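You operate a simulated robot arm through the tools that you are given. There is no shell and no other tool. Be economical: measure what you need, move in short steps, check, and stop when the job is done.

Carry out the task below with a simulated two-armed robot. There is one attempt and no reset: what you move stays moved.

JOB
Pick up the bottle that says "salt" from the thaw bench with one hand, pass it to the other hand and put it on the pipette bench. Set down upright: bottle.

Only the result counts: the job must be done as asked and must still hold three seconds after the hand-in. Knocking over, shifting, dropping, spilling or breaking anything else fails it.

ROBOT AND FRAMES
Two 7-joint arms with two-finger parallel grippers on one trunk, on a base that drives. Base frame: it is fixed to the floor where the robot stands at the start and does not move with it; the origin is under the middle of the robot, x ahead of it, y to its left, z up; the surface under the hand at the start is at about z = 800. Readings come in mm, degrees, newtons and seconds.
The left shoulder is at the start at [50, 161, 1098], the right one opposite. With the tool pointing down near the work surface each hand reaches from about 220 to 680 mm from the robot's upright axis, wherever it stands, measured 20 degrees to its own side. Places, roughly: pipette bench [-1100, -1600, 800]. Payload 3.43 kg a hand.
Tool frame (each hand has its own): the origin (TCP) lies between the finger pads and is the grasp point; the fingertips stand 30 mm ahead of it; z points along the fingers, y is the line along which they close. Largest opening 94 mm; finger width 28, thickness 10; the body of the gripper, 50 by 96 mm, starts 55 mm behind the TCP.
Orientation is that of the tool frame in the base frame, as [roll, pitch, yaw] about the fixed x, y, z axes, in that order (R = Rz(yaw) Ry(pitch) Rx(roll)). With the fingers straight down and closing along the base's y, the tool's x points along the base's -x, its y along +y and its z along -z.

CONTROLS
- The arms move only by the tool servo_tool. It takes "left_moves", "right_moves" or both (then of equal length, played together; a hand with none holds still); each is a list of rows, each a list of 3 entries, a list of its own where there are three numbers: the gripper command, from -1 (shut) to 1 (fully open), values between in proportion, then the shift along the base's x, y, z in units of 400 mm (1.0 is 400 mm), then the turn, a rotation vector about the base's x, y, z in units of 45 degrees (1.0 is 45 degrees). In form: [[jaw, [x, y, z], [wx, wy, wz]], ...]. A call has 1 to 12 rows; each row is the pose to reach, as a shift and turn from the pose commanded when the call began. A call with a number of a shift or a turn outside -1 to 1 is refused whole. Each row takes 0.2 s and may step no farther than 50 mm and 8.6 degrees from the row before; otherwise, or with a gripper value out of range, the whole call is refused. Where a pose cannot be reached the arm comes as near as it can. A force on the tool above 40 N (or 10 N above the force at the start of the call, whichever is more), or a blocked arm, ends the call early, and 0.2 s more pass. The fingers move at their own pace (about 45 mm/s each) and stop on an object; they squeeze with about 39 N. The grip force told is the motor's: it shows also when the fingers shut on nothing. Time passes only in rows, and 0.2 s behind the last, so rows that repeat a pose let the fingers close. It gives the time, the measured TCP pose, the force on the tool (base axes), the opening and the grip force at its end, in the units of the frame above (readings bear some noise), with the torque about the TCP (base axes, N m) and any sound that the robot's microphone picked up.
- Cameras (640 x 400 px; columns grow to the right, rows downward): "scene" is now at [128.4, -10.2, 1222.9]; the picture's right is [-0.13, -0.99, 0.00], its down [-0.55, 0.07, -0.83] and it looks along [0.82, -0.11, -0.56] (base axes); focal length 257 px, centre (320, 200). "left" rides on the left gripper at [76, -14, -103] in its tool frame; the picture's right is [0.18, 0.98, 0.00], its down [-0.75, 0.14, -0.64] and it looks along [-0.63, 0.12, 0.77] (tool axes); focal length 243 px, centre (320, 200). "right" rides on the right gripper at [76, 14, -102] in its tool frame; the picture's right is [-0.18, 0.98, 0.00], its down [-0.75, -0.14, -0.64] and it looks along [-0.63, -0.12, 0.77] (tool axes); focal length 243 px, centre (320, 200). There is no depth. A picture from a camera that has moved, and an enlarged one, comes with that camera's place and axes in the base frame and with its lens.
- capture(camera): a new picture of that camera. No time passes.
- lift_body(by): slides the trunk up (or, below 0, down) by that many mm; the arms and the scene camera ride with it, the base frame stays. It gives what a move gives, with no picture.
- base_move(legs): drives the robot by 1 to 6 legs, each [ahead, left, turn to the left] in mm, mm and degrees, along the robot's own axes; the way and the turn of a leg run together, so that a leg with both is an arc; at most 1500 mm and 180 degrees a leg. The arms and the cameras ride along, it lands a little off, and it stops where it bumps. It gives what a move gives.
- pan_tilt(pan, tilt): turns the head with the scene camera to pan (to the left, within 80 degrees either way) and tilt (down, from -29 to 69), counted from straight ahead of the robot. It gives what a move gives.
- close_up(camera, box): a new picture of the part [left, top, right, bottom] of that camera's present view, enlarged. No time passes.
- hand_in(): hands the job in; it is judged then, once.

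Work in short steps. Places have to be worked out from the pictures, the camera data and where the tool is seen: move nearer, look again, correct. Check each grasp and each placing, and mend what went wrong. You have 120 turns and 92 pictures in all, those below and enlarged ones among them. Open the grippers and draw the arms clear of the work before you hand the job in, unless the task says otherwise; then end with one line.

The tools are called after "Request:" as name(argument=value, ...) on one line, values as JSON. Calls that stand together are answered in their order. servo_tool: Moves the arms, as the interface text tells. Its arguments: {"type":"object","properties":{"left_moves":{"type":"array","items":{"type":"array"}},"right_moves":{"type":"array","items":{"type":"array"}}},"required":[]} The other tools are called the same way: lift_body (by) slides the trunk up or down; base_move (legs) drives the base; pan_tilt (pan, tilt) turns the head that bears the scene camera; capture (camera) takes a picture; close_up (camera, box) takes an enlarged picture of a part of a camera's view; hand_in () hands the job in.

At the start:

```text
time: 0.0
left_tcp_pos: [454.8, 126.1, 1058.1]
left_orientation: [-180.0, 0.0, 180.0]
left_contact_force: [-0.2, 0.7, -0.4]
left_wrist_torque: [-0.03, 0.01, 0.01]
left_gripper_width: 94.1
left_grip_force: 0.1
right_tcp_pos: [374.6, -287.9, 1067.1]
right_orientation: [180.0, -0.1, 180.0]
right_contact_force: [-0.2, 0.7, -0.8]
right_wrist_torque: [0.04, 0.03, -0.02]
right_gripper_width: 93.9
right_grip_force: 0.0
trunk travel left (down, up): [-125.0, 142.0]
robot x, y, heading: [1.2, 1.6, -0.0]
head pan, tilt: [-7.5, 33.8]
```

scene: 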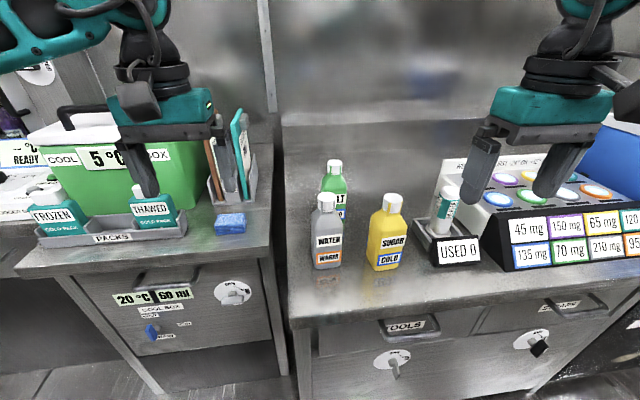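
right: 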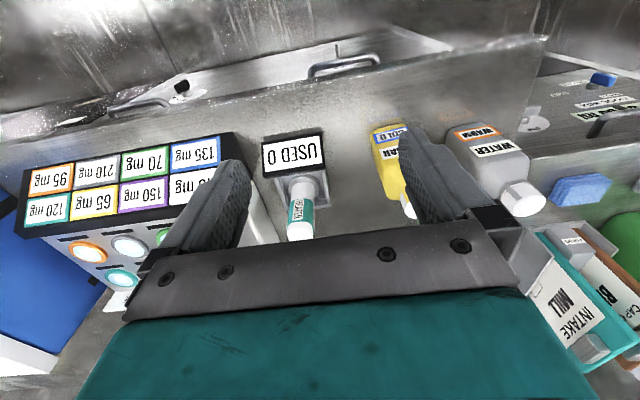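
left: 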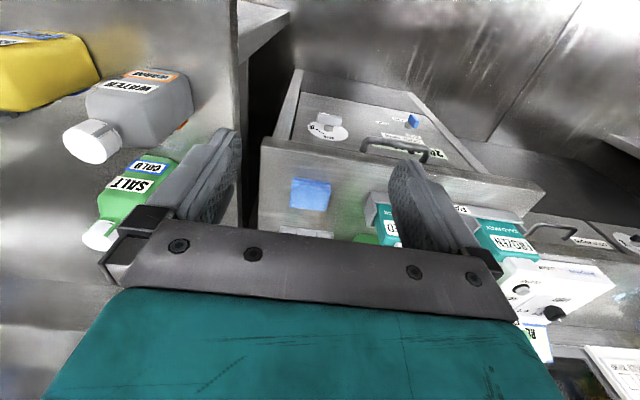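

I'll start with a close look at the bottles and the bench.

Request:
close_up(camera="scene", box=[270, 140, 450, 290])

Request:
close_up(camera="left", box=[0, 20, 260, 260])

```text
2.67 times, centred on (360, 215) of scene
camera zoom: at [128.4, -10.2, 1222.9], right [-0.13, -0.99, 0.0], down [-0.55, 0.07, -0.83], along [0.82, -0.11, -0.56], focal length 685 px, centre (213, 160)
```

zoom: 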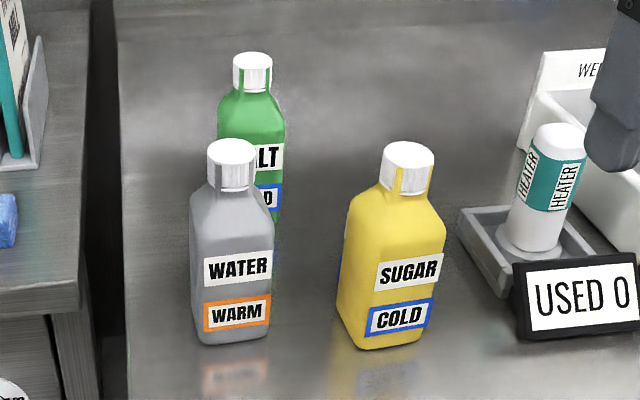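

```text
1.67 times, centred on (130, 140) of left
camera zoom: at [380.4, 112.2, 1159.9], right [-0.18, 0.98, 0.0], down [0.75, 0.14, 0.64], along [0.63, 0.12, -0.77], focal length 404 px, centre (637, 300)
```

zoom: 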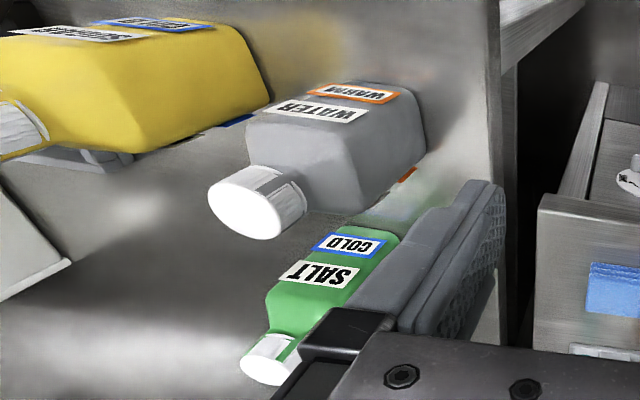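

The salt bottle's cap triangulates to about (664, -117, 958), behind the water bottle and near the reach limit. I'll look down to see how far the base is from the bench.

Request:
pan_tilt(pan=-10, tilt=66)

Request:
capture(camera="scene")

```text
time: 1.0
left_tcp_pos: [455.0, 124.7, 1057.9]
left_orientation: [179.9, 0.0, 180.0]
left_contact_force: [0.1, -1.0, -0.2]
left_wrist_torque: [0.01, 0.03, -0.01]
left_gripper_width: 93.8
left_grip_force: 0.1
right_tcp_pos: [375.1, -289.1, 1067.4]
right_orientation: [180.0, 0.0, -180.0]
right_contact_force: [0.4, -0.8, -0.1]
right_wrist_torque: [0.01, 0.03, -0.01]
right_gripper_width: 94.0
right_grip_force: 0.0
trunk travel left (down, up): [-125.0, 142.0]
robot x, y, heading: [-2.4, -4.4, 0.2]
head pan, tilt: [-10.0, 66.0]
```

```text
86 pictures are left
camera scene: at [99.1, -9.0, 1180.2], right [-0.17, -0.98, 0.0], down [-0.9, 0.16, -0.41], along [0.4, -0.07, -0.91], focal length 257 px, centre (320, 200)
```

scene: 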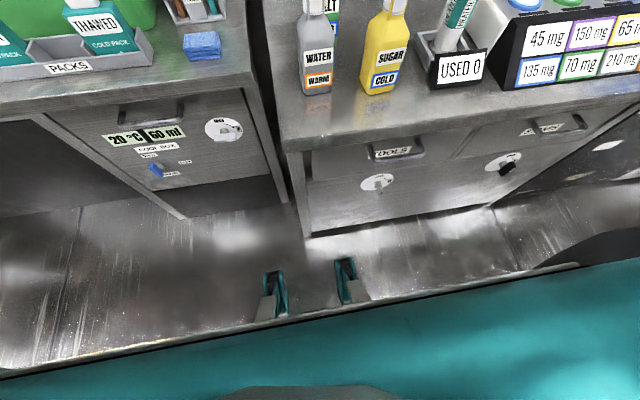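

The chassis has over 100 mm of clearance. I'll drive 70 mm ahead to bring the bottle comfortably into reach, then set the head back.

Request:
base_move(legs=[[70, 0, 0]])

Request:
pan_tilt(pan=-10, tilt=35)

Request:
capture(camera="scene")

Request:
capture(camera="right")

```text
time: 2.0
left_tcp_pos: [525.4, 126.6, 1058.7]
left_orientation: [-180.0, 0.0, -179.9]
left_contact_force: [-0.1, -0.4, -0.7]
left_wrist_torque: [0.03, -0.01, 0.0]
left_gripper_width: 94.0
left_grip_force: 0.0
right_tcp_pos: [444.8, -287.2, 1067.0]
right_orientation: [-180.0, 0.0, 179.9]
right_contact_force: [0.6, -0.9, 0.4]
right_wrist_torque: [0.01, 0.03, 0.0]
right_gripper_width: 93.9
right_grip_force: 0.0
trunk travel left (down, up): [-125.0, 142.0]
robot x, y, heading: [70.6, -0.9, -0.2]
head pan, tilt: [-10.0, 66.0]
```

```text
time: 2.9
left_tcp_pos: [526.7, 125.6, 1059.2]
left_orientation: [179.9, 0.0, -179.8]
left_contact_force: [0.7, -0.9, -0.5]
left_wrist_torque: [-0.02, -0.01, 0.03]
left_gripper_width: 93.9
left_grip_force: 0.0
right_tcp_pos: [445.0, -287.6, 1066.3]
right_orientation: [180.0, 0.0, -179.9]
right_contact_force: [-0.3, 0.1, 0.9]
right_wrist_torque: [-0.04, -0.01, -0.02]
right_gripper_width: 93.9
right_grip_force: 0.0
trunk travel left (down, up): [-125.0, 142.0]
robot x, y, heading: [69.7, -2.8, -0.2]
head pan, tilt: [-10.0, 35.0]
```

```text
85 pictures are left
camera scene: at [197.0, -13.9, 1221.0], right [-0.17, -0.98, 0.0], down [-0.57, 0.1, -0.82], along [0.81, -0.14, -0.57], focal length 257 px, centre (320, 200)
```

scene: 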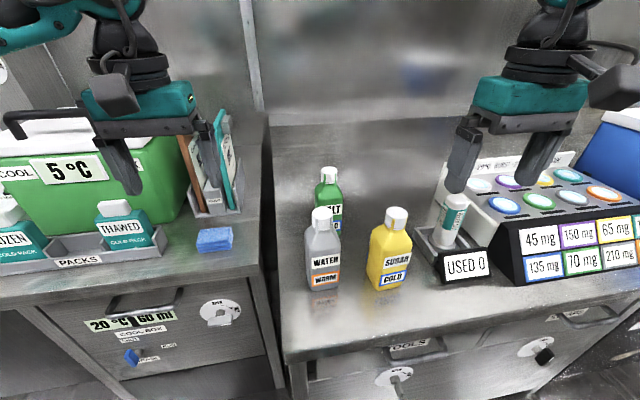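

```text
84 pictures are left
camera right: at [369.8, -271.6, 1167.4], right [0.18, 0.98, 0.0], down [0.75, -0.14, 0.64], along [0.63, -0.12, -0.77], focal length 243 px, centre (320, 200)
```

right: 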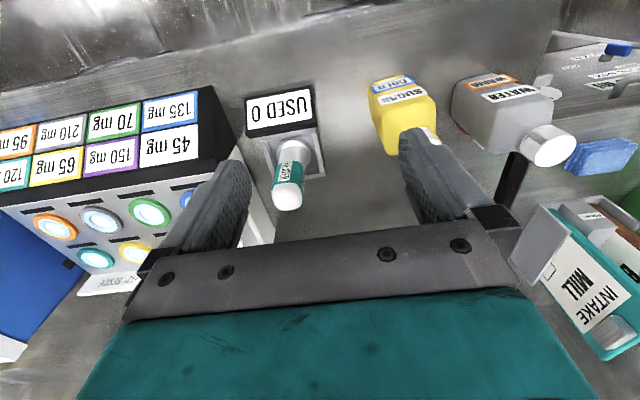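

I'll move the right hand high to a point above the salt cap, and draw the left hand back a little.

Request:
servo_tool(right_moves=[[1, [0.09, 0.07, 0], [0, 0, 0]], [1, [0.18, 0.14, 0], [0, 0, 0]], [1, [0.27, 0.21, 0], [0, 0, 0]], [1, [0.36, 0.28, 0], [0, 0, 0]], [1, [0.45, 0.35, 0], [0, 0, 0]], [1, [0.5475, 0.4275, 0], [0, 0, 0]], [1, [0.5475, 0.4275, 0], [0, 0, 0]]], left_moves=[[1, [-0.05, 0.03, 0], [0, 0, 0]], [1, [-0.1, 0.06, 0], [0, 0, 0]], [1, [-0.15, 0.09, 0], [0, 0, 0]], [1, [-0.2, 0.12, 0], [0, 0, 0]], [1, [-0.25, 0.15, 0], [0, 0, 0]], [1, [-0.25, 0.15, 0], [0, 0, 0]], [1, [-0.25, 0.15, 0], [0, 0, 0]]])

Request:
capture(camera="right")

Request:
capture(camera="scene")

```text
time: 4.5
left_tcp_pos: [425.8, 185.8, 1057.4]
left_orientation: [-179.9, 0.0, -179.9]
left_contact_force: [-0.6, -0.1, 0.4]
left_wrist_torque: [0.01, 0.03, -0.01]
left_gripper_width: 93.9
left_grip_force: 0.1
right_tcp_pos: [584.2, -183.6, 1052.0]
right_orientation: [-179.9, 0.1, -179.9]
right_contact_force: [-0.4, -0.2, 0.8]
right_wrist_torque: [0.01, 0.0, 0.02]
right_gripper_width: 94.1
right_grip_force: 0.1
right hand out of reach, approached as far as the arm can: row 4, 5, 6, 7
trunk travel left (down, up): [-125.0, 142.0]
robot x, y, heading: [72.4, 2.6, 0.2]
head pan, tilt: [-10.0, 35.0]
```

```text
83 pictures are left
camera right: at [509.0, -168.4, 1152.2], right [0.18, 0.98, 0.0], down [0.75, -0.14, 0.64], along [0.63, -0.12, -0.77], focal length 243 px, centre (320, 200)
```

right: 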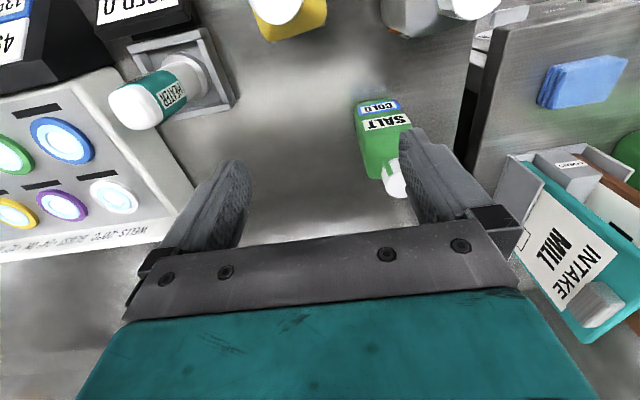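

```text
82 pictures are left
camera scene: at [197.1, -13.9, 1221.1], right [-0.17, -0.98, 0.0], down [-0.56, 0.1, -0.82], along [0.81, -0.14, -0.57], focal length 257 px, centre (320, 200)
```

scene: 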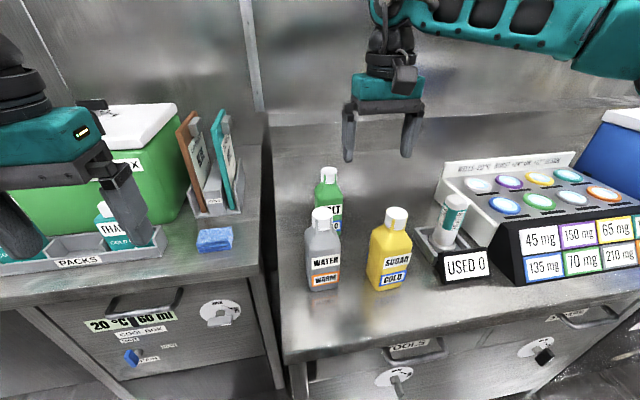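

The arm reaches less when high up. Raising the trunk will extend the reach at cap height.

Request:
lift_body(by=135)

```text
time: 6.2
left_tcp_pos: [424.8, 186.2, 1193.1]
left_orientation: [-180.0, -0.1, -179.9]
left_contact_force: [-0.1, -0.3, 0.4]
left_wrist_torque: [0.03, -0.03, 0.0]
left_gripper_width: 94.0
left_grip_force: 0.0
right_tcp_pos: [584.4, -184.3, 1187.3]
right_orientation: [179.9, 0.1, -180.0]
right_contact_force: [0.0, -0.1, 0.3]
right_wrist_torque: [-0.01, 0.01, 0.0]
right_gripper_width: 93.9
right_grip_force: 0.1
trunk travel left (down, up): [-260.0, 7.0]
robot x, y, heading: [71.5, 0.8, -0.1]
head pan, tilt: [-10.0, 35.0]
```

First I'll go down about 140 mm in place, which also shows whether the commanded pose differs from the measured one.

Request:
servo_tool(right_moves=[[1, [0, 0, -0.12], [0, 0, 0]], [1, [0, 0, -0.24], [0, 0, 0]], [1, [0, 0, -0.35], [0, 0, 0]], [1, [0, 0, -0.35], [0, 0, 0]]])

Request:
capture(camera="right")

```text
time: 7.2
left_tcp_pos: [426.2, 187.6, 1192.3]
left_orientation: [180.0, 0.0, -179.9]
left_contact_force: [0.2, -0.3, -0.4]
left_wrist_torque: [-0.01, 0.01, -0.01]
left_gripper_width: 94.1
left_grip_force: 0.0
right_tcp_pos: [576.1, -190.4, 1048.9]
right_orientation: [179.9, 0.1, 180.0]
right_contact_force: [0.6, 0.0, -0.2]
right_wrist_torque: [0.01, 0.0, 0.0]
right_gripper_width: 94.1
right_grip_force: 0.0
right hand out of reach, approached as far as the arm can: row 3, 4
trunk travel left (down, up): [-260.0, 7.0]
robot x, y, heading: [70.7, 0.5, 0.1]
head pan, tilt: [-10.0, 35.0]
```

```text
81 pictures are left
camera right: at [500.5, -175.4, 1150.0], right [0.18, 0.98, 0.0], down [0.75, -0.14, 0.64], along [0.63, -0.12, -0.77], focal length 243 px, centre (320, 200)
```

right: 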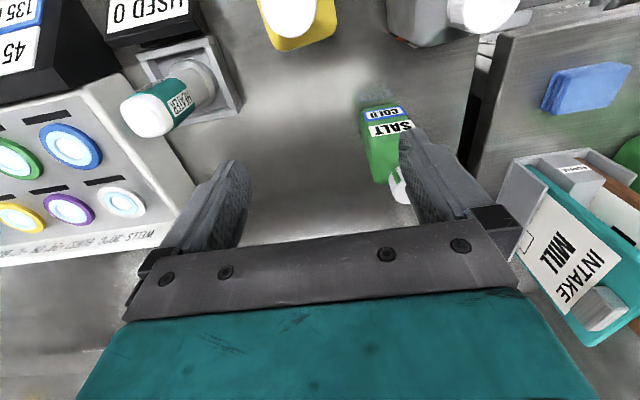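

Reach is being limited by the arm's posture, not its length, so I'd rather move the base closer. I'll check the clearance again.

Request:
pan_tilt(pan=0, tilt=69)

Request:
capture(camera="scene")

```text
time: 8.2
left_tcp_pos: [425.3, 185.5, 1193.1]
left_orientation: [180.0, 0.0, -179.9]
left_contact_force: [-0.4, -0.2, -1.1]
left_wrist_torque: [0.01, -0.01, 0.01]
left_gripper_width: 93.9
left_grip_force: 0.0
right_tcp_pos: [575.4, -190.5, 1049.8]
right_orientation: [180.0, 0.1, -180.0]
right_contact_force: [-0.4, -0.3, 0.0]
right_wrist_torque: [0.01, 0.02, 0.0]
right_gripper_width: 94.3
right_grip_force: 0.1
trunk travel left (down, up): [-260.0, 7.0]
robot x, y, heading: [71.0, 2.2, -0.2]
head pan, tilt: [0.0, 68.8]
```

```text
80 pictures are left
camera scene: at [166.2, 1.4, 1312.4], right [0.0, -1.0, 0.0], down [-0.93, 0.0, -0.36], along [0.36, 0.0, -0.93], focal length 257 px, centre (320, 200)
```

scene: 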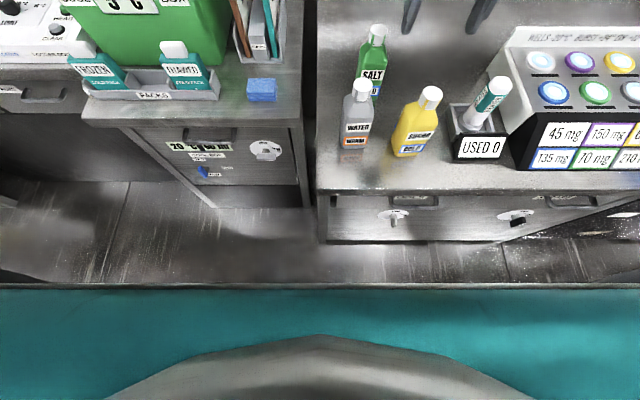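

The chassis front is at x≈210 and the bench edge at x≈388, so there's room. I'll drive 110 mm ahead.

Request:
base_move(legs=[[110, 0, 0]])

Request:
pan_tilt(pan=-10, tilt=45)

Request:
capture(camera="scene")

Request:
capture(camera="right")

```text
time: 9.2
left_tcp_pos: [473.8, 185.9, 1193.8]
left_orientation: [180.0, 0.0, -179.8]
left_contact_force: [-1.0, -1.2, 0.4]
left_wrist_torque: [0.01, -0.05, 0.0]
left_gripper_width: 94.0
left_grip_force: 0.1
right_tcp_pos: [622.3, -191.3, 1049.2]
right_orientation: [-180.0, 0.3, 180.0]
right_contact_force: [-0.6, 0.4, 0.5]
right_wrist_torque: [0.05, -0.07, -0.03]
right_gripper_width: 94.1
right_grip_force: 0.1
trunk travel left (down, up): [-260.0, 7.0]
robot x, y, heading: [117.0, 0.5, 0.1]
head pan, tilt: [0.0, 68.8]
stopped in leg 1: the robot was blocked; the commanded pose is now the measured one
```

```text
time: 10.1
left_tcp_pos: [474.3, 186.1, 1193.2]
left_orientation: [-180.0, -0.1, -179.8]
left_contact_force: [-0.1, -0.6, 0.2]
left_wrist_torque: [-0.02, 0.05, -0.06]
left_gripper_width: 93.9
left_grip_force: 0.0
right_tcp_pos: [624.5, -191.1, 1048.9]
right_orientation: [-180.0, 0.0, 180.0]
right_contact_force: [-0.1, 0.0, 0.0]
right_wrist_torque: [-0.01, -0.01, 0.01]
right_gripper_width: 93.8
right_grip_force: 0.0
trunk travel left (down, up): [-260.0, 7.0]
robot x, y, heading: [116.0, 0.2, -0.2]
head pan, tilt: [-10.0, 45.0]
```

```text
79 pictures are left
camera scene: at [238.5, -12.6, 1341.2], right [-0.17, -0.98, 0.0], down [-0.7, 0.12, -0.71], along [0.7, -0.12, -0.71], focal length 257 px, centre (320, 200)
```

scene: 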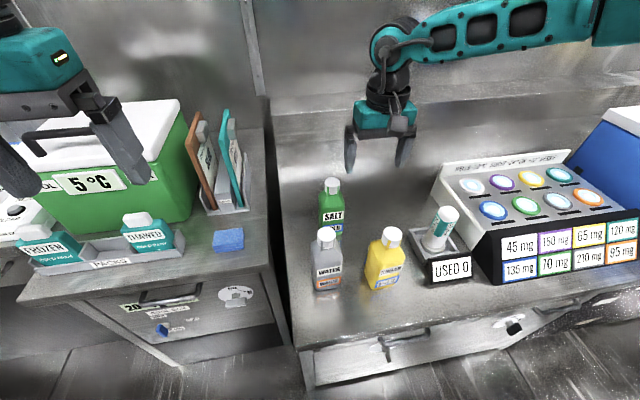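

```text
78 pictures are left
camera right: at [548.9, -175.8, 1149.3], right [0.19, 0.98, 0.0], down [0.75, -0.14, 0.64], along [0.63, -0.12, -0.77], focal length 243 px, centre (320, 200)
```

right: 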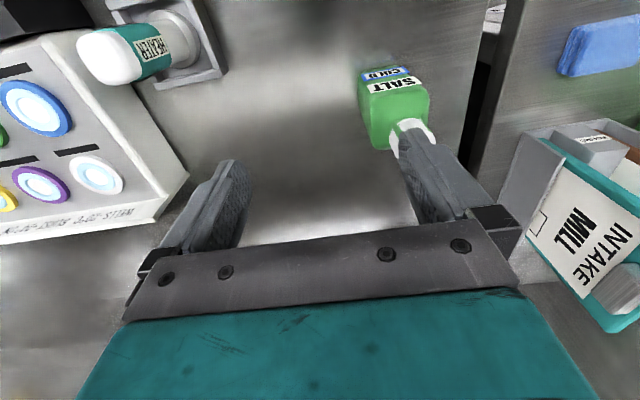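

I bumped lightly after 46 mm, and everything still stands. I'll tilt the right tool 20° so the fingers point forward and down, and move it above the salt cap at about (663, -115).

Request:
servo_tool(right_moves=[[1, [0, 0.05, 0], [0, -0.15, 0]], [1, [0.02, 0.1, 0], [0, -0.3, 0]], [1, [0.06, 0.15, 0], [0, -0.444, 0]], [1, [0.096, 0.19, 0], [0, -0.444, 0]], [1, [0.096, 0.19, 0], [0, -0.444, 0]]])

Request:
capture(camera="right")

Request:
capture(camera="scene")

```text
time: 11.3
left_tcp_pos: [474.3, 186.1, 1191.9]
left_orientation: [180.0, -0.1, -179.8]
left_contact_force: [1.0, 0.2, 0.1]
left_wrist_torque: [0.02, -0.02, -0.01]
left_gripper_width: 94.1
left_grip_force: 0.1
right_tcp_pos: [641.3, -146.5, 1061.9]
right_orientation: [179.9, 20.2, 179.8]
right_contact_force: [0.2, -0.3, 0.1]
right_wrist_torque: [-0.01, 0.02, 0.0]
right_gripper_width: 93.9
right_grip_force: 0.0
right hand out of reach, approached as far as the arm can: row 2, 3, 4, 5
trunk travel left (down, up): [-260.0, 7.0]
robot x, y, heading: [117.0, -3.5, -0.2]
head pan, tilt: [-10.0, 45.0]
```

```text
77 pictures are left
camera right: at [534.6, -131.8, 1130.1], right [0.17, 0.98, 0.06], down [0.49, -0.14, 0.86], along [0.86, -0.12, -0.5], focal length 243 px, centre (320, 200)
```

right: 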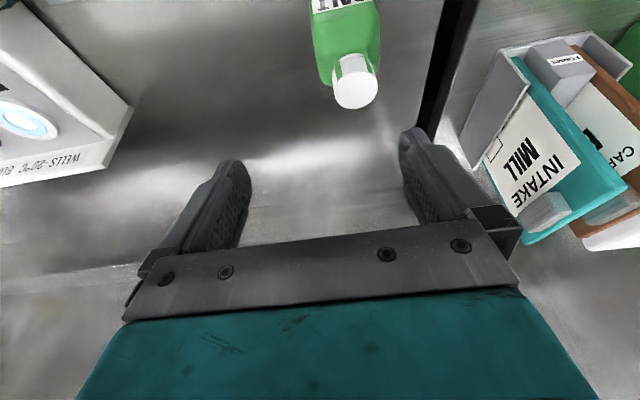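

```text
76 pictures are left
camera scene: at [238.5, -12.6, 1341.3], right [-0.17, -0.98, 0.0], down [-0.7, 0.12, -0.71], along [0.7, -0.12, -0.71], focal length 257 px, centre (320, 200)
```

scene: 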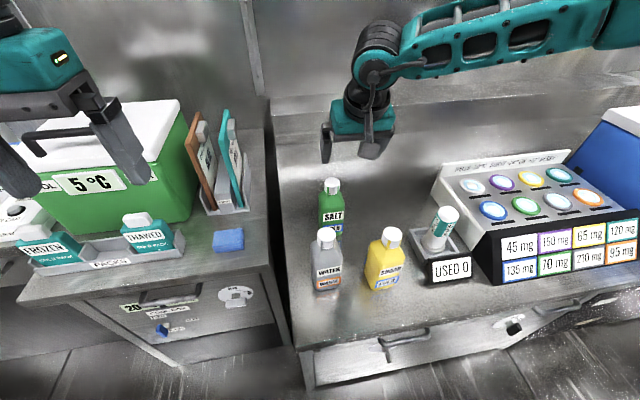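

The limit seems to be the arm working too far inward. I'll shift the base left so the bottle sits about 20° to the right-hand side, first moving the hand the other way to compensate.

Request:
servo_tool(right_moves=[[1, [-0.02, -0.09, 0], [0, 0, 0]], [1, [-0.05, -0.18, 0], [0, 0, 0]], [1, [-0.07, -0.27, 0], [0, 0, 0]], [1, [-0.07, -0.27, 0], [0, 0, 0]]])

Request:
base_move(legs=[[-10, 0, 0], [0, 110, 0]])

Request:
capture(camera="scene")

```text
time: 12.3
left_tcp_pos: [474.1, 186.1, 1192.5]
left_orientation: [180.0, -0.3, -179.8]
left_contact_force: [1.1, 0.3, 0.9]
left_wrist_torque: [0.0, 0.02, 0.01]
left_gripper_width: 94.2
left_grip_force: 0.1
right_tcp_pos: [612.4, -255.1, 1061.5]
right_orientation: [179.9, 20.0, 180.0]
right_contact_force: [1.1, -1.3, 0.2]
right_wrist_torque: [-0.01, -0.01, 0.0]
right_gripper_width: 94.0
right_grip_force: 0.0
trunk travel left (down, up): [-260.0, 7.0]
robot x, y, heading: [117.9, -0.7, 0.1]
head pan, tilt: [-10.0, 45.0]
```

```text
time: 14.3
left_tcp_pos: [463.1, 294.3, 1192.0]
left_orientation: [180.0, -0.1, -179.8]
left_contact_force: [0.0, 0.3, 0.1]
left_wrist_torque: [0.02, 0.0, 0.01]
left_gripper_width: 94.0
left_grip_force: 0.1
right_tcp_pos: [601.3, -146.5, 1061.7]
right_orientation: [180.0, 20.0, 179.9]
right_contact_force: [-0.3, -0.5, -0.1]
right_wrist_torque: [-0.05, 0.01, -0.02]
right_gripper_width: 93.9
right_grip_force: 0.1
trunk travel left (down, up): [-260.0, 7.0]
robot x, y, heading: [108.3, 111.8, 0.2]
head pan, tilt: [-10.0, 45.0]
```

```text
75 pictures are left
camera scene: at [228.4, 96.5, 1341.3], right [-0.17, -0.98, 0.0], down [-0.7, 0.12, -0.71], along [0.7, -0.12, -0.71], focal length 257 px, centre (320, 200)
```

scene: 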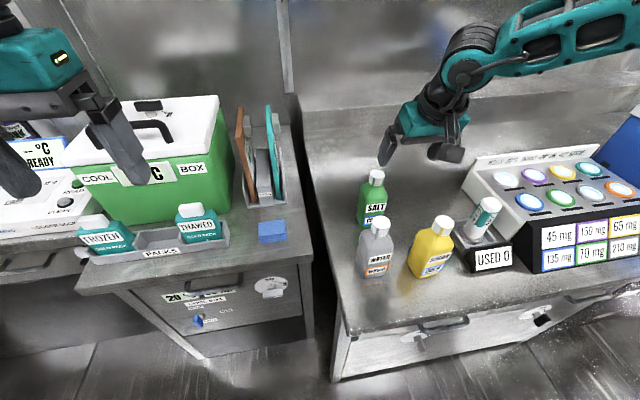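

I'll move the right hand above the cap now.

Request:
servo_tool(right_moves=[[1, [0.08, 0.04, -0.02], [0, 0, 0]], [1, [0.157, 0.076, -0.04], [0, 0, 0]], [1, [0.157, 0.076, -0.04], [0, 0, 0]]])

Request:
capture(camera="right")

Request:
capture(camera="scene")

```text
time: 15.1
left_tcp_pos: [463.2, 295.9, 1193.2]
left_orientation: [180.0, -0.1, -179.8]
left_contact_force: [0.2, -0.5, -0.1]
left_wrist_torque: [-0.01, 0.0, -0.04]
left_gripper_width: 93.9
left_grip_force: 0.1
right_tcp_pos: [666.0, -116.1, 1045.9]
right_orientation: [180.0, 20.1, -179.9]
right_contact_force: [0.4, -0.9, 0.4]
right_wrist_torque: [0.01, 0.01, 0.02]
right_gripper_width: 93.7
right_grip_force: 0.1
trunk travel left (down, up): [-260.0, 7.0]
robot x, y, heading: [106.8, 108.8, 0.0]
head pan, tilt: [-10.0, 45.0]
```

```text
74 pictures are left
camera right: at [559.5, -101.5, 1114.1], right [0.17, 0.98, 0.06], down [0.49, -0.14, 0.86], along [0.86, -0.12, -0.5], focal length 243 px, centre (320, 200)
```

right: 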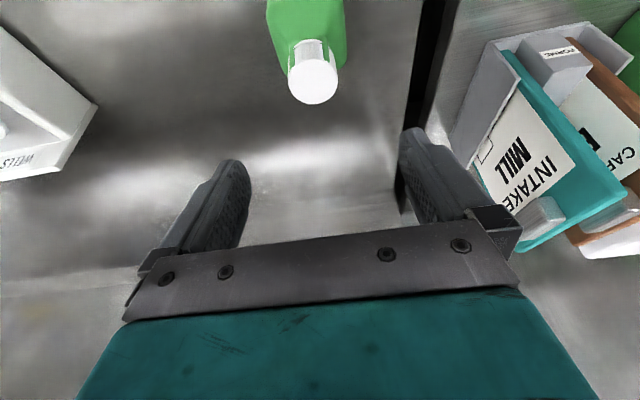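

```text
73 pictures are left
camera scene: at [228.0, 96.2, 1341.3], right [-0.17, -0.98, 0.0], down [-0.7, 0.12, -0.71], along [0.7, -0.12, -0.71], focal length 257 px, centre (320, 200)
```

scene: 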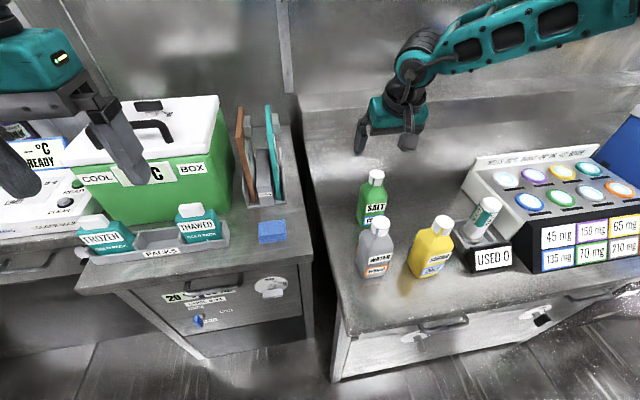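

The right camera puts the cap top at (664, -114, 958), right where I expected. I'll descend to cap level with the jaws open.

Request:
servo_tool(right_moves=[[1, [-0.005, 0.004, -0.1], [0, 0, 0]], [1, [-0.005, 0.004, -0.18], [0, 0, 0]], [1, [-0.005, 0.004, -0.255], [0, 0, 0]], [1, [-0.005, 0.004, -0.255], [0, 0, 0]]])

Request:
capture(camera="right")

Request:
close_up(camera="scene", box=[310, 110, 470, 290])

```text
time: 16.1
left_tcp_pos: [464.3, 295.0, 1192.7]
left_orientation: [-180.0, -0.1, -179.8]
left_contact_force: [1.0, 0.1, 0.2]
left_wrist_torque: [0.0, 0.03, -0.02]
left_gripper_width: 93.9
left_grip_force: 0.1
right_tcp_pos: [647.4, -128.3, 960.8]
right_orientation: [180.0, 20.1, 180.0]
right_contact_force: [-0.6, 0.1, -0.1]
right_wrist_torque: [0.01, -0.02, 0.0]
right_gripper_width: 94.0
right_grip_force: 0.1
right hand out of reach, approached as far as the arm can: row 2, 3, 4
trunk travel left (down, up): [-260.0, 7.0]
robot x, y, heading: [109.3, 107.7, -0.0]
head pan, tilt: [-10.0, 45.0]
```

```text
72 pictures are left
camera right: at [541.9, -112.1, 1028.6], right [0.17, 0.98, 0.06], down [0.49, -0.14, 0.86], along [0.86, -0.12, -0.5], focal length 243 px, centre (320, 200)
```

right: 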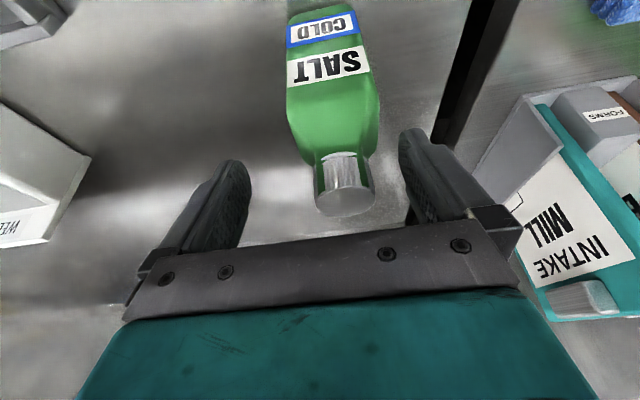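

```text
2.22 times, centred on (390, 200) of scene
camera zoom: at [228.3, 96.2, 1341.3], right [-0.17, -0.98, 0.0], down [-0.7, 0.12, -0.71], along [0.7, -0.12, -0.71], focal length 571 px, centre (164, 200)
```

zoom: 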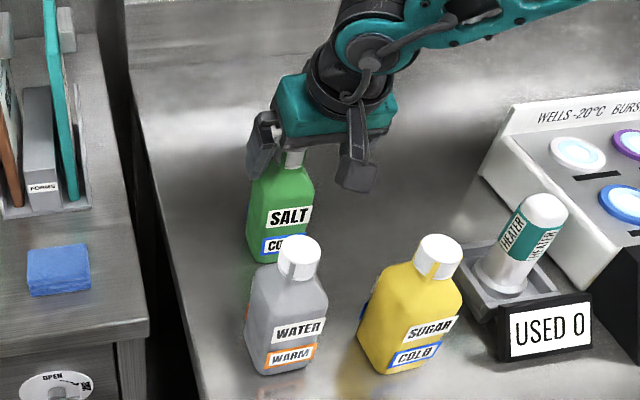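

Reach shrinks as the hand drops below the shoulder, so the trunk should come down instead. I'll raise the hand back over the cap, then descend with the trunk.

Request:
servo_tool(right_moves=[[1, [0.0, 0.0, 0.08], [0, 0, 0]], [1, [0.0, 0.0, 0.16], [0, 0, 0]], [1, [0.04, 0.034, 0.212], [0, 0, 0]], [1, [0.04, 0.034, 0.212], [0, 0, 0]]])

```text
time: 17.1
left_tcp_pos: [462.7, 294.8, 1192.3]
left_orientation: [-179.9, -0.1, -179.8]
left_contact_force: [-0.1, 0.1, -0.1]
left_wrist_torque: [0.01, 0.03, 0.0]
left_gripper_width: 94.0
left_grip_force: 0.0
right_tcp_pos: [663.2, -114.2, 1045.9]
right_orientation: [-180.0, 19.9, 179.9]
right_contact_force: [0.0, 1.2, 0.2]
right_wrist_torque: [0.02, 0.0, -0.01]
right_gripper_width: 93.7
right_grip_force: 0.0
trunk travel left (down, up): [-260.0, 7.0]
robot x, y, heading: [105.9, 108.9, -0.3]
head pan, tilt: [-10.0, 45.0]
```

The hand is over the cap at (663, -114, 1046). I'll lower the trunk 70 mm and check the alignment.

Request:
lift_body(by=-70)

Request:
capture(camera="right")

```text
time: 18.1
left_tcp_pos: [465.0, 294.6, 1122.5]
left_orientation: [180.0, -0.1, -179.8]
left_contact_force: [-0.4, -0.3, 0.1]
left_wrist_torque: [-0.01, -0.03, 0.01]
left_gripper_width: 93.7
left_grip_force: 0.1
right_tcp_pos: [663.8, -112.8, 974.9]
right_orientation: [179.9, 20.0, 179.9]
right_contact_force: [-0.9, 0.3, 0.7]
right_wrist_torque: [-0.02, -0.03, 0.02]
right_gripper_width: 93.9
right_grip_force: 0.0
trunk travel left (down, up): [-190.0, 77.0]
robot x, y, heading: [108.6, 106.4, 0.2]
head pan, tilt: [-10.0, 45.0]
```

```text
70 pictures are left
camera right: at [558.0, -97.9, 1043.0], right [0.17, 0.98, 0.06], down [0.49, -0.14, 0.86], along [0.86, -0.12, -0.5], focal length 243 px, centre (320, 200)
```

right: 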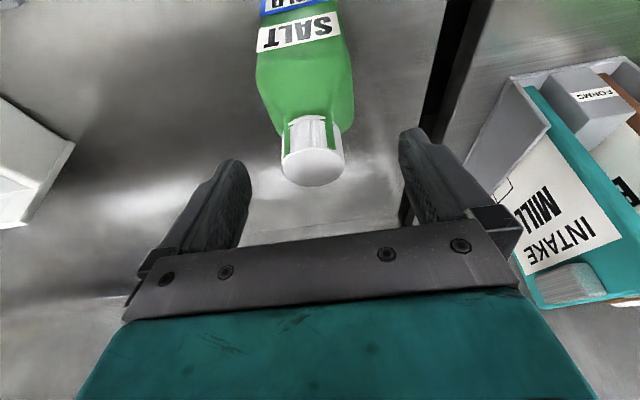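

Aligned: the cap reads (666, -115). I'll lower another 32 mm, then close on the cap.

Request:
lift_body(by=-32)

Request:
servo_tool(right_moves=[[0.3, [0.004, -0.004, 0], [0, 0, 0]], [-0.2, [0.004, -0.004, 0], [0, 0, 0]], [-1, [0.004, -0.004, 0], [0, 0, 0]], [-1, [0.004, -0.004, 0], [0, 0, 0]], [-1, [0.004, -0.004, 0], [0, 0, 0]], [-1, [0.004, -0.004, 0], [0, 0, 0]]])

Request:
capture(camera="right")

Request:
close_up(camera="scene", box=[310, 110, 470, 290])

```text
time: 18.9
left_tcp_pos: [464.0, 294.7, 1089.5]
left_orientation: [-180.0, -0.1, -179.8]
left_contact_force: [0.3, -0.1, -0.2]
left_wrist_torque: [0.0, 0.01, 0.03]
left_gripper_width: 93.8
left_grip_force: 0.1
right_tcp_pos: [663.0, -114.0, 942.9]
right_orientation: [179.9, 20.0, 179.9]
right_contact_force: [-1.0, -0.6, -0.2]
right_wrist_torque: [0.01, 0.03, -0.01]
right_gripper_width: 94.1
right_grip_force: 0.0
trunk travel left (down, up): [-158.0, 109.0]
robot x, y, heading: [109.1, 109.4, 0.1]
head pan, tilt: [-10.0, 45.0]
```

```text
time: 20.3
left_tcp_pos: [464.6, 296.2, 1090.7]
left_orientation: [180.0, -0.1, -179.8]
left_contact_force: [-0.2, 0.5, 0.3]
left_wrist_torque: [0.03, 0.01, -0.01]
left_gripper_width: 94.0
left_grip_force: 0.2
right_tcp_pos: [666.6, -115.6, 942.6]
right_orientation: [179.9, 20.1, 179.9]
right_contact_force: [0.5, -1.8, 0.6]
right_wrist_torque: [-0.11, -0.1, 0.0]
right_gripper_width: 56.5
right_grip_force: 38.6
trunk travel left (down, up): [-158.0, 109.0]
robot x, y, heading: [110.5, 109.8, -0.1]
head pan, tilt: [-10.0, 45.0]
```

```text
69 pictures are left
camera right: at [559.6, -99.7, 1010.8], right [0.17, 0.98, 0.06], down [0.49, -0.14, 0.86], along [0.86, -0.12, -0.5], focal length 243 px, centre (320, 200)
```

right: 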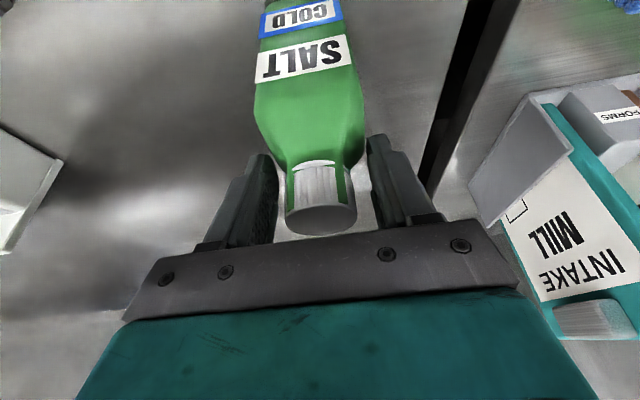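

```text
2.22 times, centred on (390, 200) of scene
camera zoom: at [228.3, 96.0, 1239.3], right [-0.17, -0.98, 0.0], down [-0.7, 0.12, -0.71], along [0.7, -0.12, -0.71], focal length 571 px, centre (164, 200)
```

zoom: 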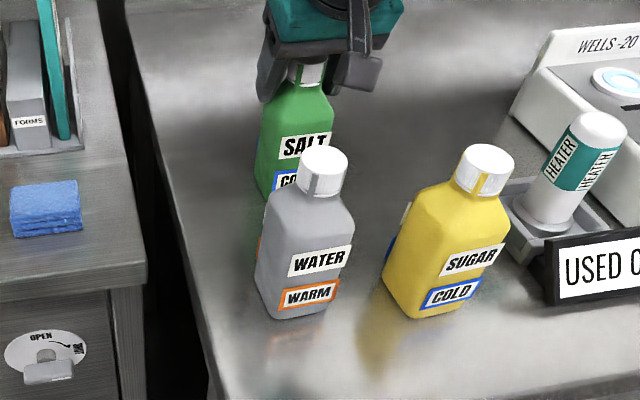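

The fingertips are pinching the sloped shoulder (56 mm), not the cap. I'll open a little, rise 14 mm and close on the straight cap.

Request:
servo_tool(right_moves=[[0.7, [0, 0, 0], [0, 0, 0]], [0.7, [0, 0, 0], [0, 0, 0]], [0.7, [-0.01, 0.001, 0.035], [0, 0, 0]], [0, [-0.01, 0.001, 0.035], [0, 0, 0]], [-1, [-0.01, 0.001, 0.035], [0, 0, 0]], [-1, [-0.01, 0.001, 0.035], [0, 0, 0]], [-1, [-0.01, 0.001, 0.035], [0, 0, 0]], [-1, [-0.01, 0.001, 0.035], [0, 0, 0]]])

Request:
capture(camera="right")

```text
time: 22.1
left_tcp_pos: [463.3, 295.7, 1090.8]
left_orientation: [180.0, -0.1, -179.8]
left_contact_force: [0.4, 0.1, -0.5]
left_wrist_torque: [-0.01, -0.03, 0.01]
left_gripper_width: 93.7
left_grip_force: 0.1
right_tcp_pos: [661.0, -116.7, 959.1]
right_orientation: [179.9, 20.3, 180.0]
right_contact_force: [-1.0, -2.3, 10.5]
right_wrist_torque: [-0.1, 0.05, 0.02]
right_gripper_width: 37.7
right_grip_force: 38.8
trunk travel left (down, up): [-158.0, 109.0]
robot x, y, heading: [109.2, 114.2, 0.1]
head pan, tilt: [-10.0, 45.0]
```

```text
67 pictures are left
camera right: at [555.0, -99.5, 1026.1], right [0.17, 0.98, 0.06], down [0.48, -0.14, 0.86], along [0.86, -0.12, -0.5], focal length 243 px, centre (320, 200)
```

right: 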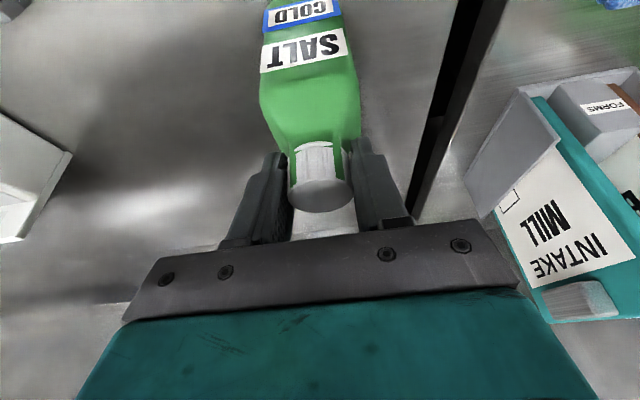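

The cap is gripped at 37.7 mm. I'll lift with the trunk first.

Request:
lift_body(by=100)

Request:
capture(camera="right")

Request:
capture(camera="scene")

```text
time: 23.4
left_tcp_pos: [464.7, 294.3, 1190.0]
left_orientation: [-180.0, -0.3, -179.9]
left_contact_force: [-0.5, 0.2, 0.3]
left_wrist_torque: [-0.02, -0.02, 0.01]
left_gripper_width: 94.0
left_grip_force: 0.1
right_tcp_pos: [661.2, -115.4, 1055.2]
right_orientation: [180.0, 20.0, 179.8]
right_contact_force: [0.1, -0.4, -3.6]
right_wrist_torque: [-0.02, 0.0, -0.03]
right_gripper_width: 33.2
right_grip_force: 39.2
trunk travel left (down, up): [-258.0, 9.0]
robot x, y, heading: [109.9, 109.2, 0.2]
head pan, tilt: [-10.0, 45.0]
```

```text
66 pictures are left
camera right: at [555.7, -99.6, 1124.2], right [0.17, 0.98, 0.06], down [0.49, -0.14, 0.86], along [0.85, -0.12, -0.5], focal length 243 px, centre (320, 200)
```

right: 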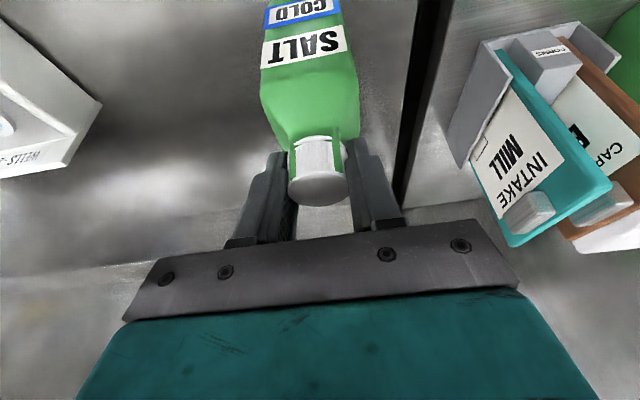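

```text
65 pictures are left
camera scene: at [228.8, 95.9, 1339.2], right [-0.17, -0.98, 0.0], down [-0.7, 0.12, -0.71], along [0.7, -0.12, -0.71], focal length 257 px, centre (320, 200)
```

scene: 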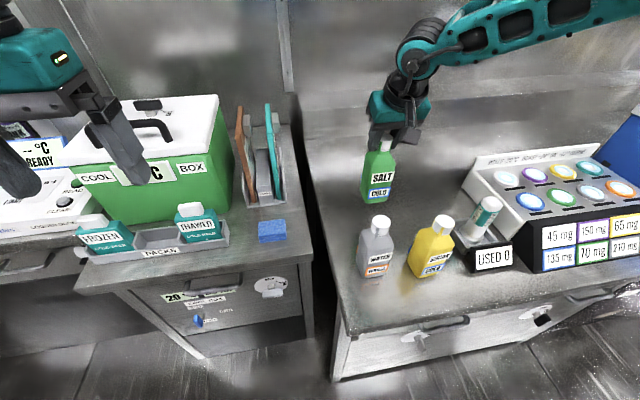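

The bottle is lifted. I'll raise it clear of the other bottles and draw it back toward the robot.

Request:
servo_tool(right_moves=[[-1, [0, 0, 0.07], [0, 0, 0]], [-1, [0, 0, 0.14], [0, 0, 0]], [-1, [-0.02, 0, 0.21], [0, 0, 0]], [-1, [-0.05, 0, 0.28], [0, 0, 0]], [-1, [-0.1, 0, 0.3], [0, 0, 0]], [-1, [-0.15, 0, 0.3], [0, 0, 0]], [-1, [-0.15, 0, 0.3], [0, 0, 0]]])

Request:
capture(camera="scene")

```text
time: 25.1
left_tcp_pos: [464.2, 296.3, 1189.3]
left_orientation: [180.0, -0.1, -179.9]
left_contact_force: [0.3, 0.1, 0.3]
left_wrist_torque: [0.01, -0.02, -0.03]
left_gripper_width: 93.8
left_grip_force: 0.1
right_tcp_pos: [601.8, -114.7, 1174.8]
right_orientation: [-180.0, 19.9, 179.9]
right_contact_force: [-0.5, 0.5, -3.5]
right_wrist_torque: [-0.03, 0.0, 0.04]
right_gripper_width: 33.3
right_grip_force: 38.8
trunk travel left (down, up): [-258.0, 9.0]
robot x, y, heading: [111.1, 106.4, -0.2]
head pan, tilt: [-10.0, 45.0]
```

```text
64 pictures are left
camera scene: at [228.9, 96.0, 1339.2], right [-0.17, -0.98, 0.0], down [-0.7, 0.12, -0.71], along [0.7, -0.12, -0.71], focal length 257 px, centre (320, 200)
```

scene: 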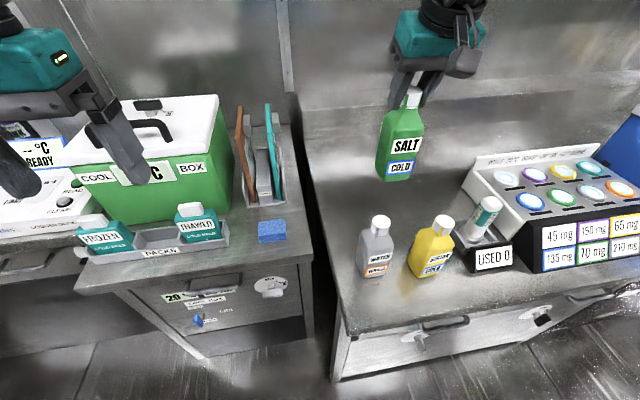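

Everything's clear. I'll back off 350 mm from the bench, then turn the head for a view toward the pipette bench.

Request:
base_move(legs=[[-350, 0, 0]])

Request:
pan_tilt(pan=-80, tilt=25)

Request:
capture(camera="scene")

```text
time: 27.3
left_tcp_pos: [117.6, 294.7, 1190.4]
left_orientation: [-180.0, -0.1, 180.0]
left_contact_force: [0.6, -0.6, 0.5]
left_wrist_torque: [-0.03, -0.04, 0.05]
left_gripper_width: 93.8
left_grip_force: 0.1
right_tcp_pos: [253.6, -116.8, 1174.5]
right_orientation: [179.9, 20.0, 179.9]
right_contact_force: [-0.9, -0.4, -2.9]
right_wrist_torque: [0.0, -0.01, -0.01]
right_gripper_width: 33.1
right_grip_force: 39.2
trunk travel left (down, up): [-258.0, 9.0]
robot x, y, heading: [-235.2, 107.0, -0.1]
head pan, tilt: [-10.0, 45.0]
```

```text
time: 28.7
left_tcp_pos: [116.9, 294.6, 1191.5]
left_orientation: [180.0, -0.1, 179.9]
left_contact_force: [0.1, -0.6, 0.5]
left_wrist_torque: [0.02, -0.02, 0.02]
left_gripper_width: 94.1
left_grip_force: 0.1
right_tcp_pos: [254.0, -115.7, 1175.9]
right_orientation: [180.0, 20.0, 179.8]
right_contact_force: [-0.1, 0.8, -2.4]
right_wrist_torque: [-0.01, 0.0, 0.0]
right_gripper_width: 33.2
right_grip_force: 39.0
trunk travel left (down, up): [-258.0, 9.0]
robot x, y, heading: [-241.7, 110.4, -0.1]
head pan, tilt: [-80.0, 25.0]
```

```text
63 pictures are left
camera scene: at [-183.0, 19.3, 1369.8], right [-0.98, -0.17, 0.0], down [-0.07, 0.42, -0.91], along [0.16, -0.89, -0.42], focal length 257 px, centre (320, 200)
```

scene: 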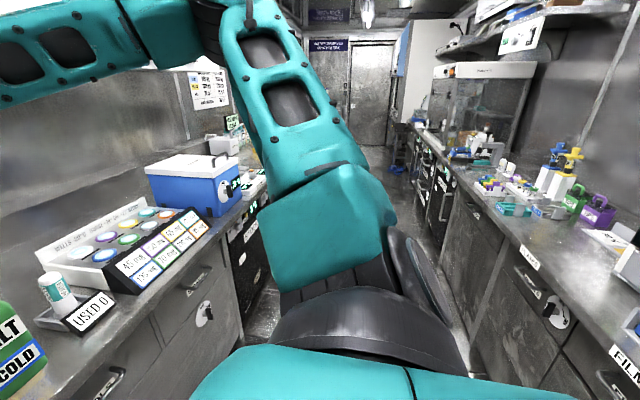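

The corridor's open in front of me now, so I'll do the handover here. First I bring the right hand with the bottle inward toward the robot's centre line.

Request:
servo_tool(right_moves=[[-1, [0, 0.1, 0], [0, 0, 0]], [-1, [0, 0.2, 0], [0, 0, 0]], [-1, [0, 0.3, 0], [0, 0, 0]], [-1, [0, 0.4, 0], [0, 0, 0]], [-1, [0, 0.4, 0], [0, 0, 0]]], left_moves=[[1, [0, 0.02, -0.05], [0, -0.18, 0]], [1, [0, 0.04, -0.1], [0, -0.36, 0]], [1, [0, 0.06, -0.15], [0, -0.54, 0]], [1, [0, 0.08, -0.2], [0, -0.72, 0]], [1, [0, 0.08, -0.2], [0, -0.72, 0]]])

Request:
pan_tilt(pan=5, tilt=35)

Request:
capture(camera="scene")

```text
time: 29.9
left_tcp_pos: [131.3, 324.8, 1112.9]
left_orientation: [179.9, 32.3, -180.0]
left_contact_force: [-0.3, -0.6, -0.3]
left_wrist_torque: [0.01, -0.02, -0.02]
left_gripper_width: 94.1
left_grip_force: 0.0
left hand out of reach, approached as far as the arm can: row 4, 5
right_tcp_pos: [242.6, -1.1, 1176.4]
right_orientation: [179.8, 20.2, 179.7]
right_contact_force: [0.2, -0.8, -2.4]
right_wrist_torque: [0.01, 0.02, -0.03]
right_gripper_width: 33.2
right_grip_force: 38.5
right hand out of reach, approached as far as the arm can: row 3, 4, 5
trunk travel left (down, up): [-258.0, 9.0]
robot x, y, heading: [-238.4, 110.7, 0.2]
head pan, tilt: [-80.0, 25.0]
```

```text
time: 31.5
left_tcp_pos: [131.8, 325.9, 1113.8]
left_orientation: [-180.0, 32.3, 179.9]
left_contact_force: [1.0, 0.7, -0.8]
left_wrist_torque: [0.01, -0.02, 0.03]
left_gripper_width: 94.0
left_grip_force: 0.0
right_tcp_pos: [243.8, -1.1, 1175.1]
right_orientation: [179.8, 20.1, 179.8]
right_contact_force: [1.0, 0.3, -2.5]
right_wrist_torque: [0.0, 0.02, 0.0]
right_gripper_width: 33.1
right_grip_force: 38.8
trunk travel left (down, up): [-258.0, 9.0]
robot x, y, heading: [-239.5, 111.0, -0.1]
head pan, tilt: [5.0, 35.0]
```

```text
62 pictures are left
camera scene: at [-111.2, 117.5, 1354.0], right [0.08, -1.0, 0.0], down [-0.57, -0.05, -0.82], along [0.82, 0.07, -0.57], focal length 257 px, centre (320, 200)
```

scene: 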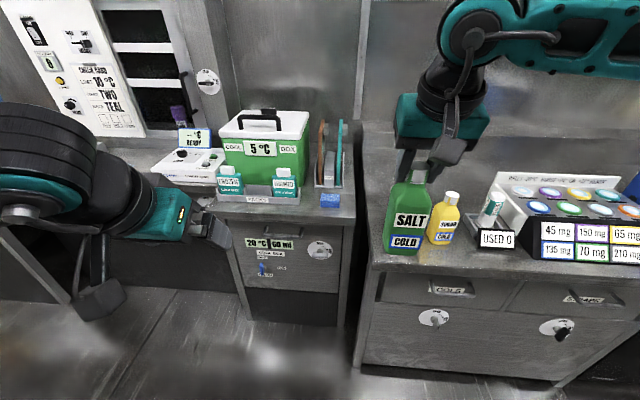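

The label reads SALT in full. To give both arms comfortable postures, I'll yaw the right hand +45° and the left -45°, so the left can take the body diagonally.

Request:
servo_tool(right_moves=[[-1, [0, 0, 0], [0, 0, 0.16]], [-1, [0, 0, 0], [0, 0, 0.33]], [-1, [0, 0, 0], [0, 0, 0.5]], [-1, [0, 0, 0], [0, 0, 0.67]], [-1, [0, 0, 0], [0, 0, 0.84]], [-1, [0, 0, 0], [0, 0, 1.0]], [-1, [0, 0, 0], [0, 0, 1.0]]], left_moves=[[1, [0, 0, 0], [0, 0, -0.16]], [1, [0, 0, 0], [0, 0, -0.33]], [1, [0, 0, 0], [0, 0, -0.5]], [1, [0, 0, 0], [0, 0, -0.67]], [1, [0, 0, 0], [0, 0, -0.84]], [1, [0, 0, 0], [0, 0, -1.0]], [1, [0, 0, 0], [0, 0, -1.0]]])

Request:
capture(camera="scene")

```text
time: 33.1
left_tcp_pos: [131.7, 325.0, 1114.0]
left_orientation: [-180.0, 32.3, 134.9]
left_contact_force: [0.3, -0.3, 0.2]
left_wrist_torque: [0.01, -0.03, -0.03]
left_gripper_width: 93.9
left_grip_force: 0.0
right_tcp_pos: [243.2, -1.5, 1175.7]
right_orientation: [179.9, 20.0, -135.2]
right_contact_force: [0.3, -0.2, -3.3]
right_wrist_torque: [0.0, -0.01, 0.02]
right_gripper_width: 32.9
right_grip_force: 39.1
trunk travel left (down, up): [-258.0, 9.0]
robot x, y, heading: [-240.7, 106.8, -0.4]
head pan, tilt: [5.0, 35.0]
```

```text
61 pictures are left
camera scene: at [-111.3, 117.6, 1354.0], right [0.09, -1.0, 0.0], down [-0.57, -0.05, -0.82], along [0.82, 0.07, -0.57], focal length 257 px, centre (320, 200)
```

scene: 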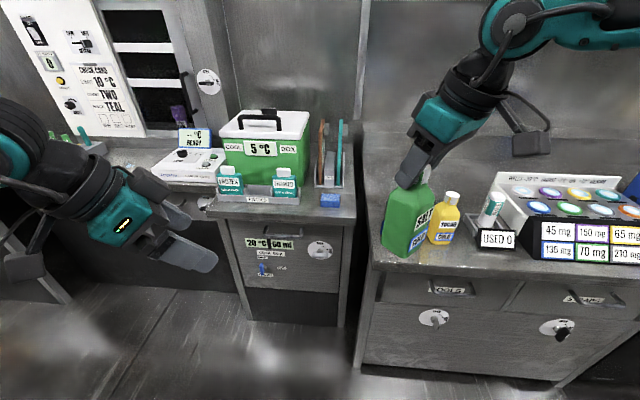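

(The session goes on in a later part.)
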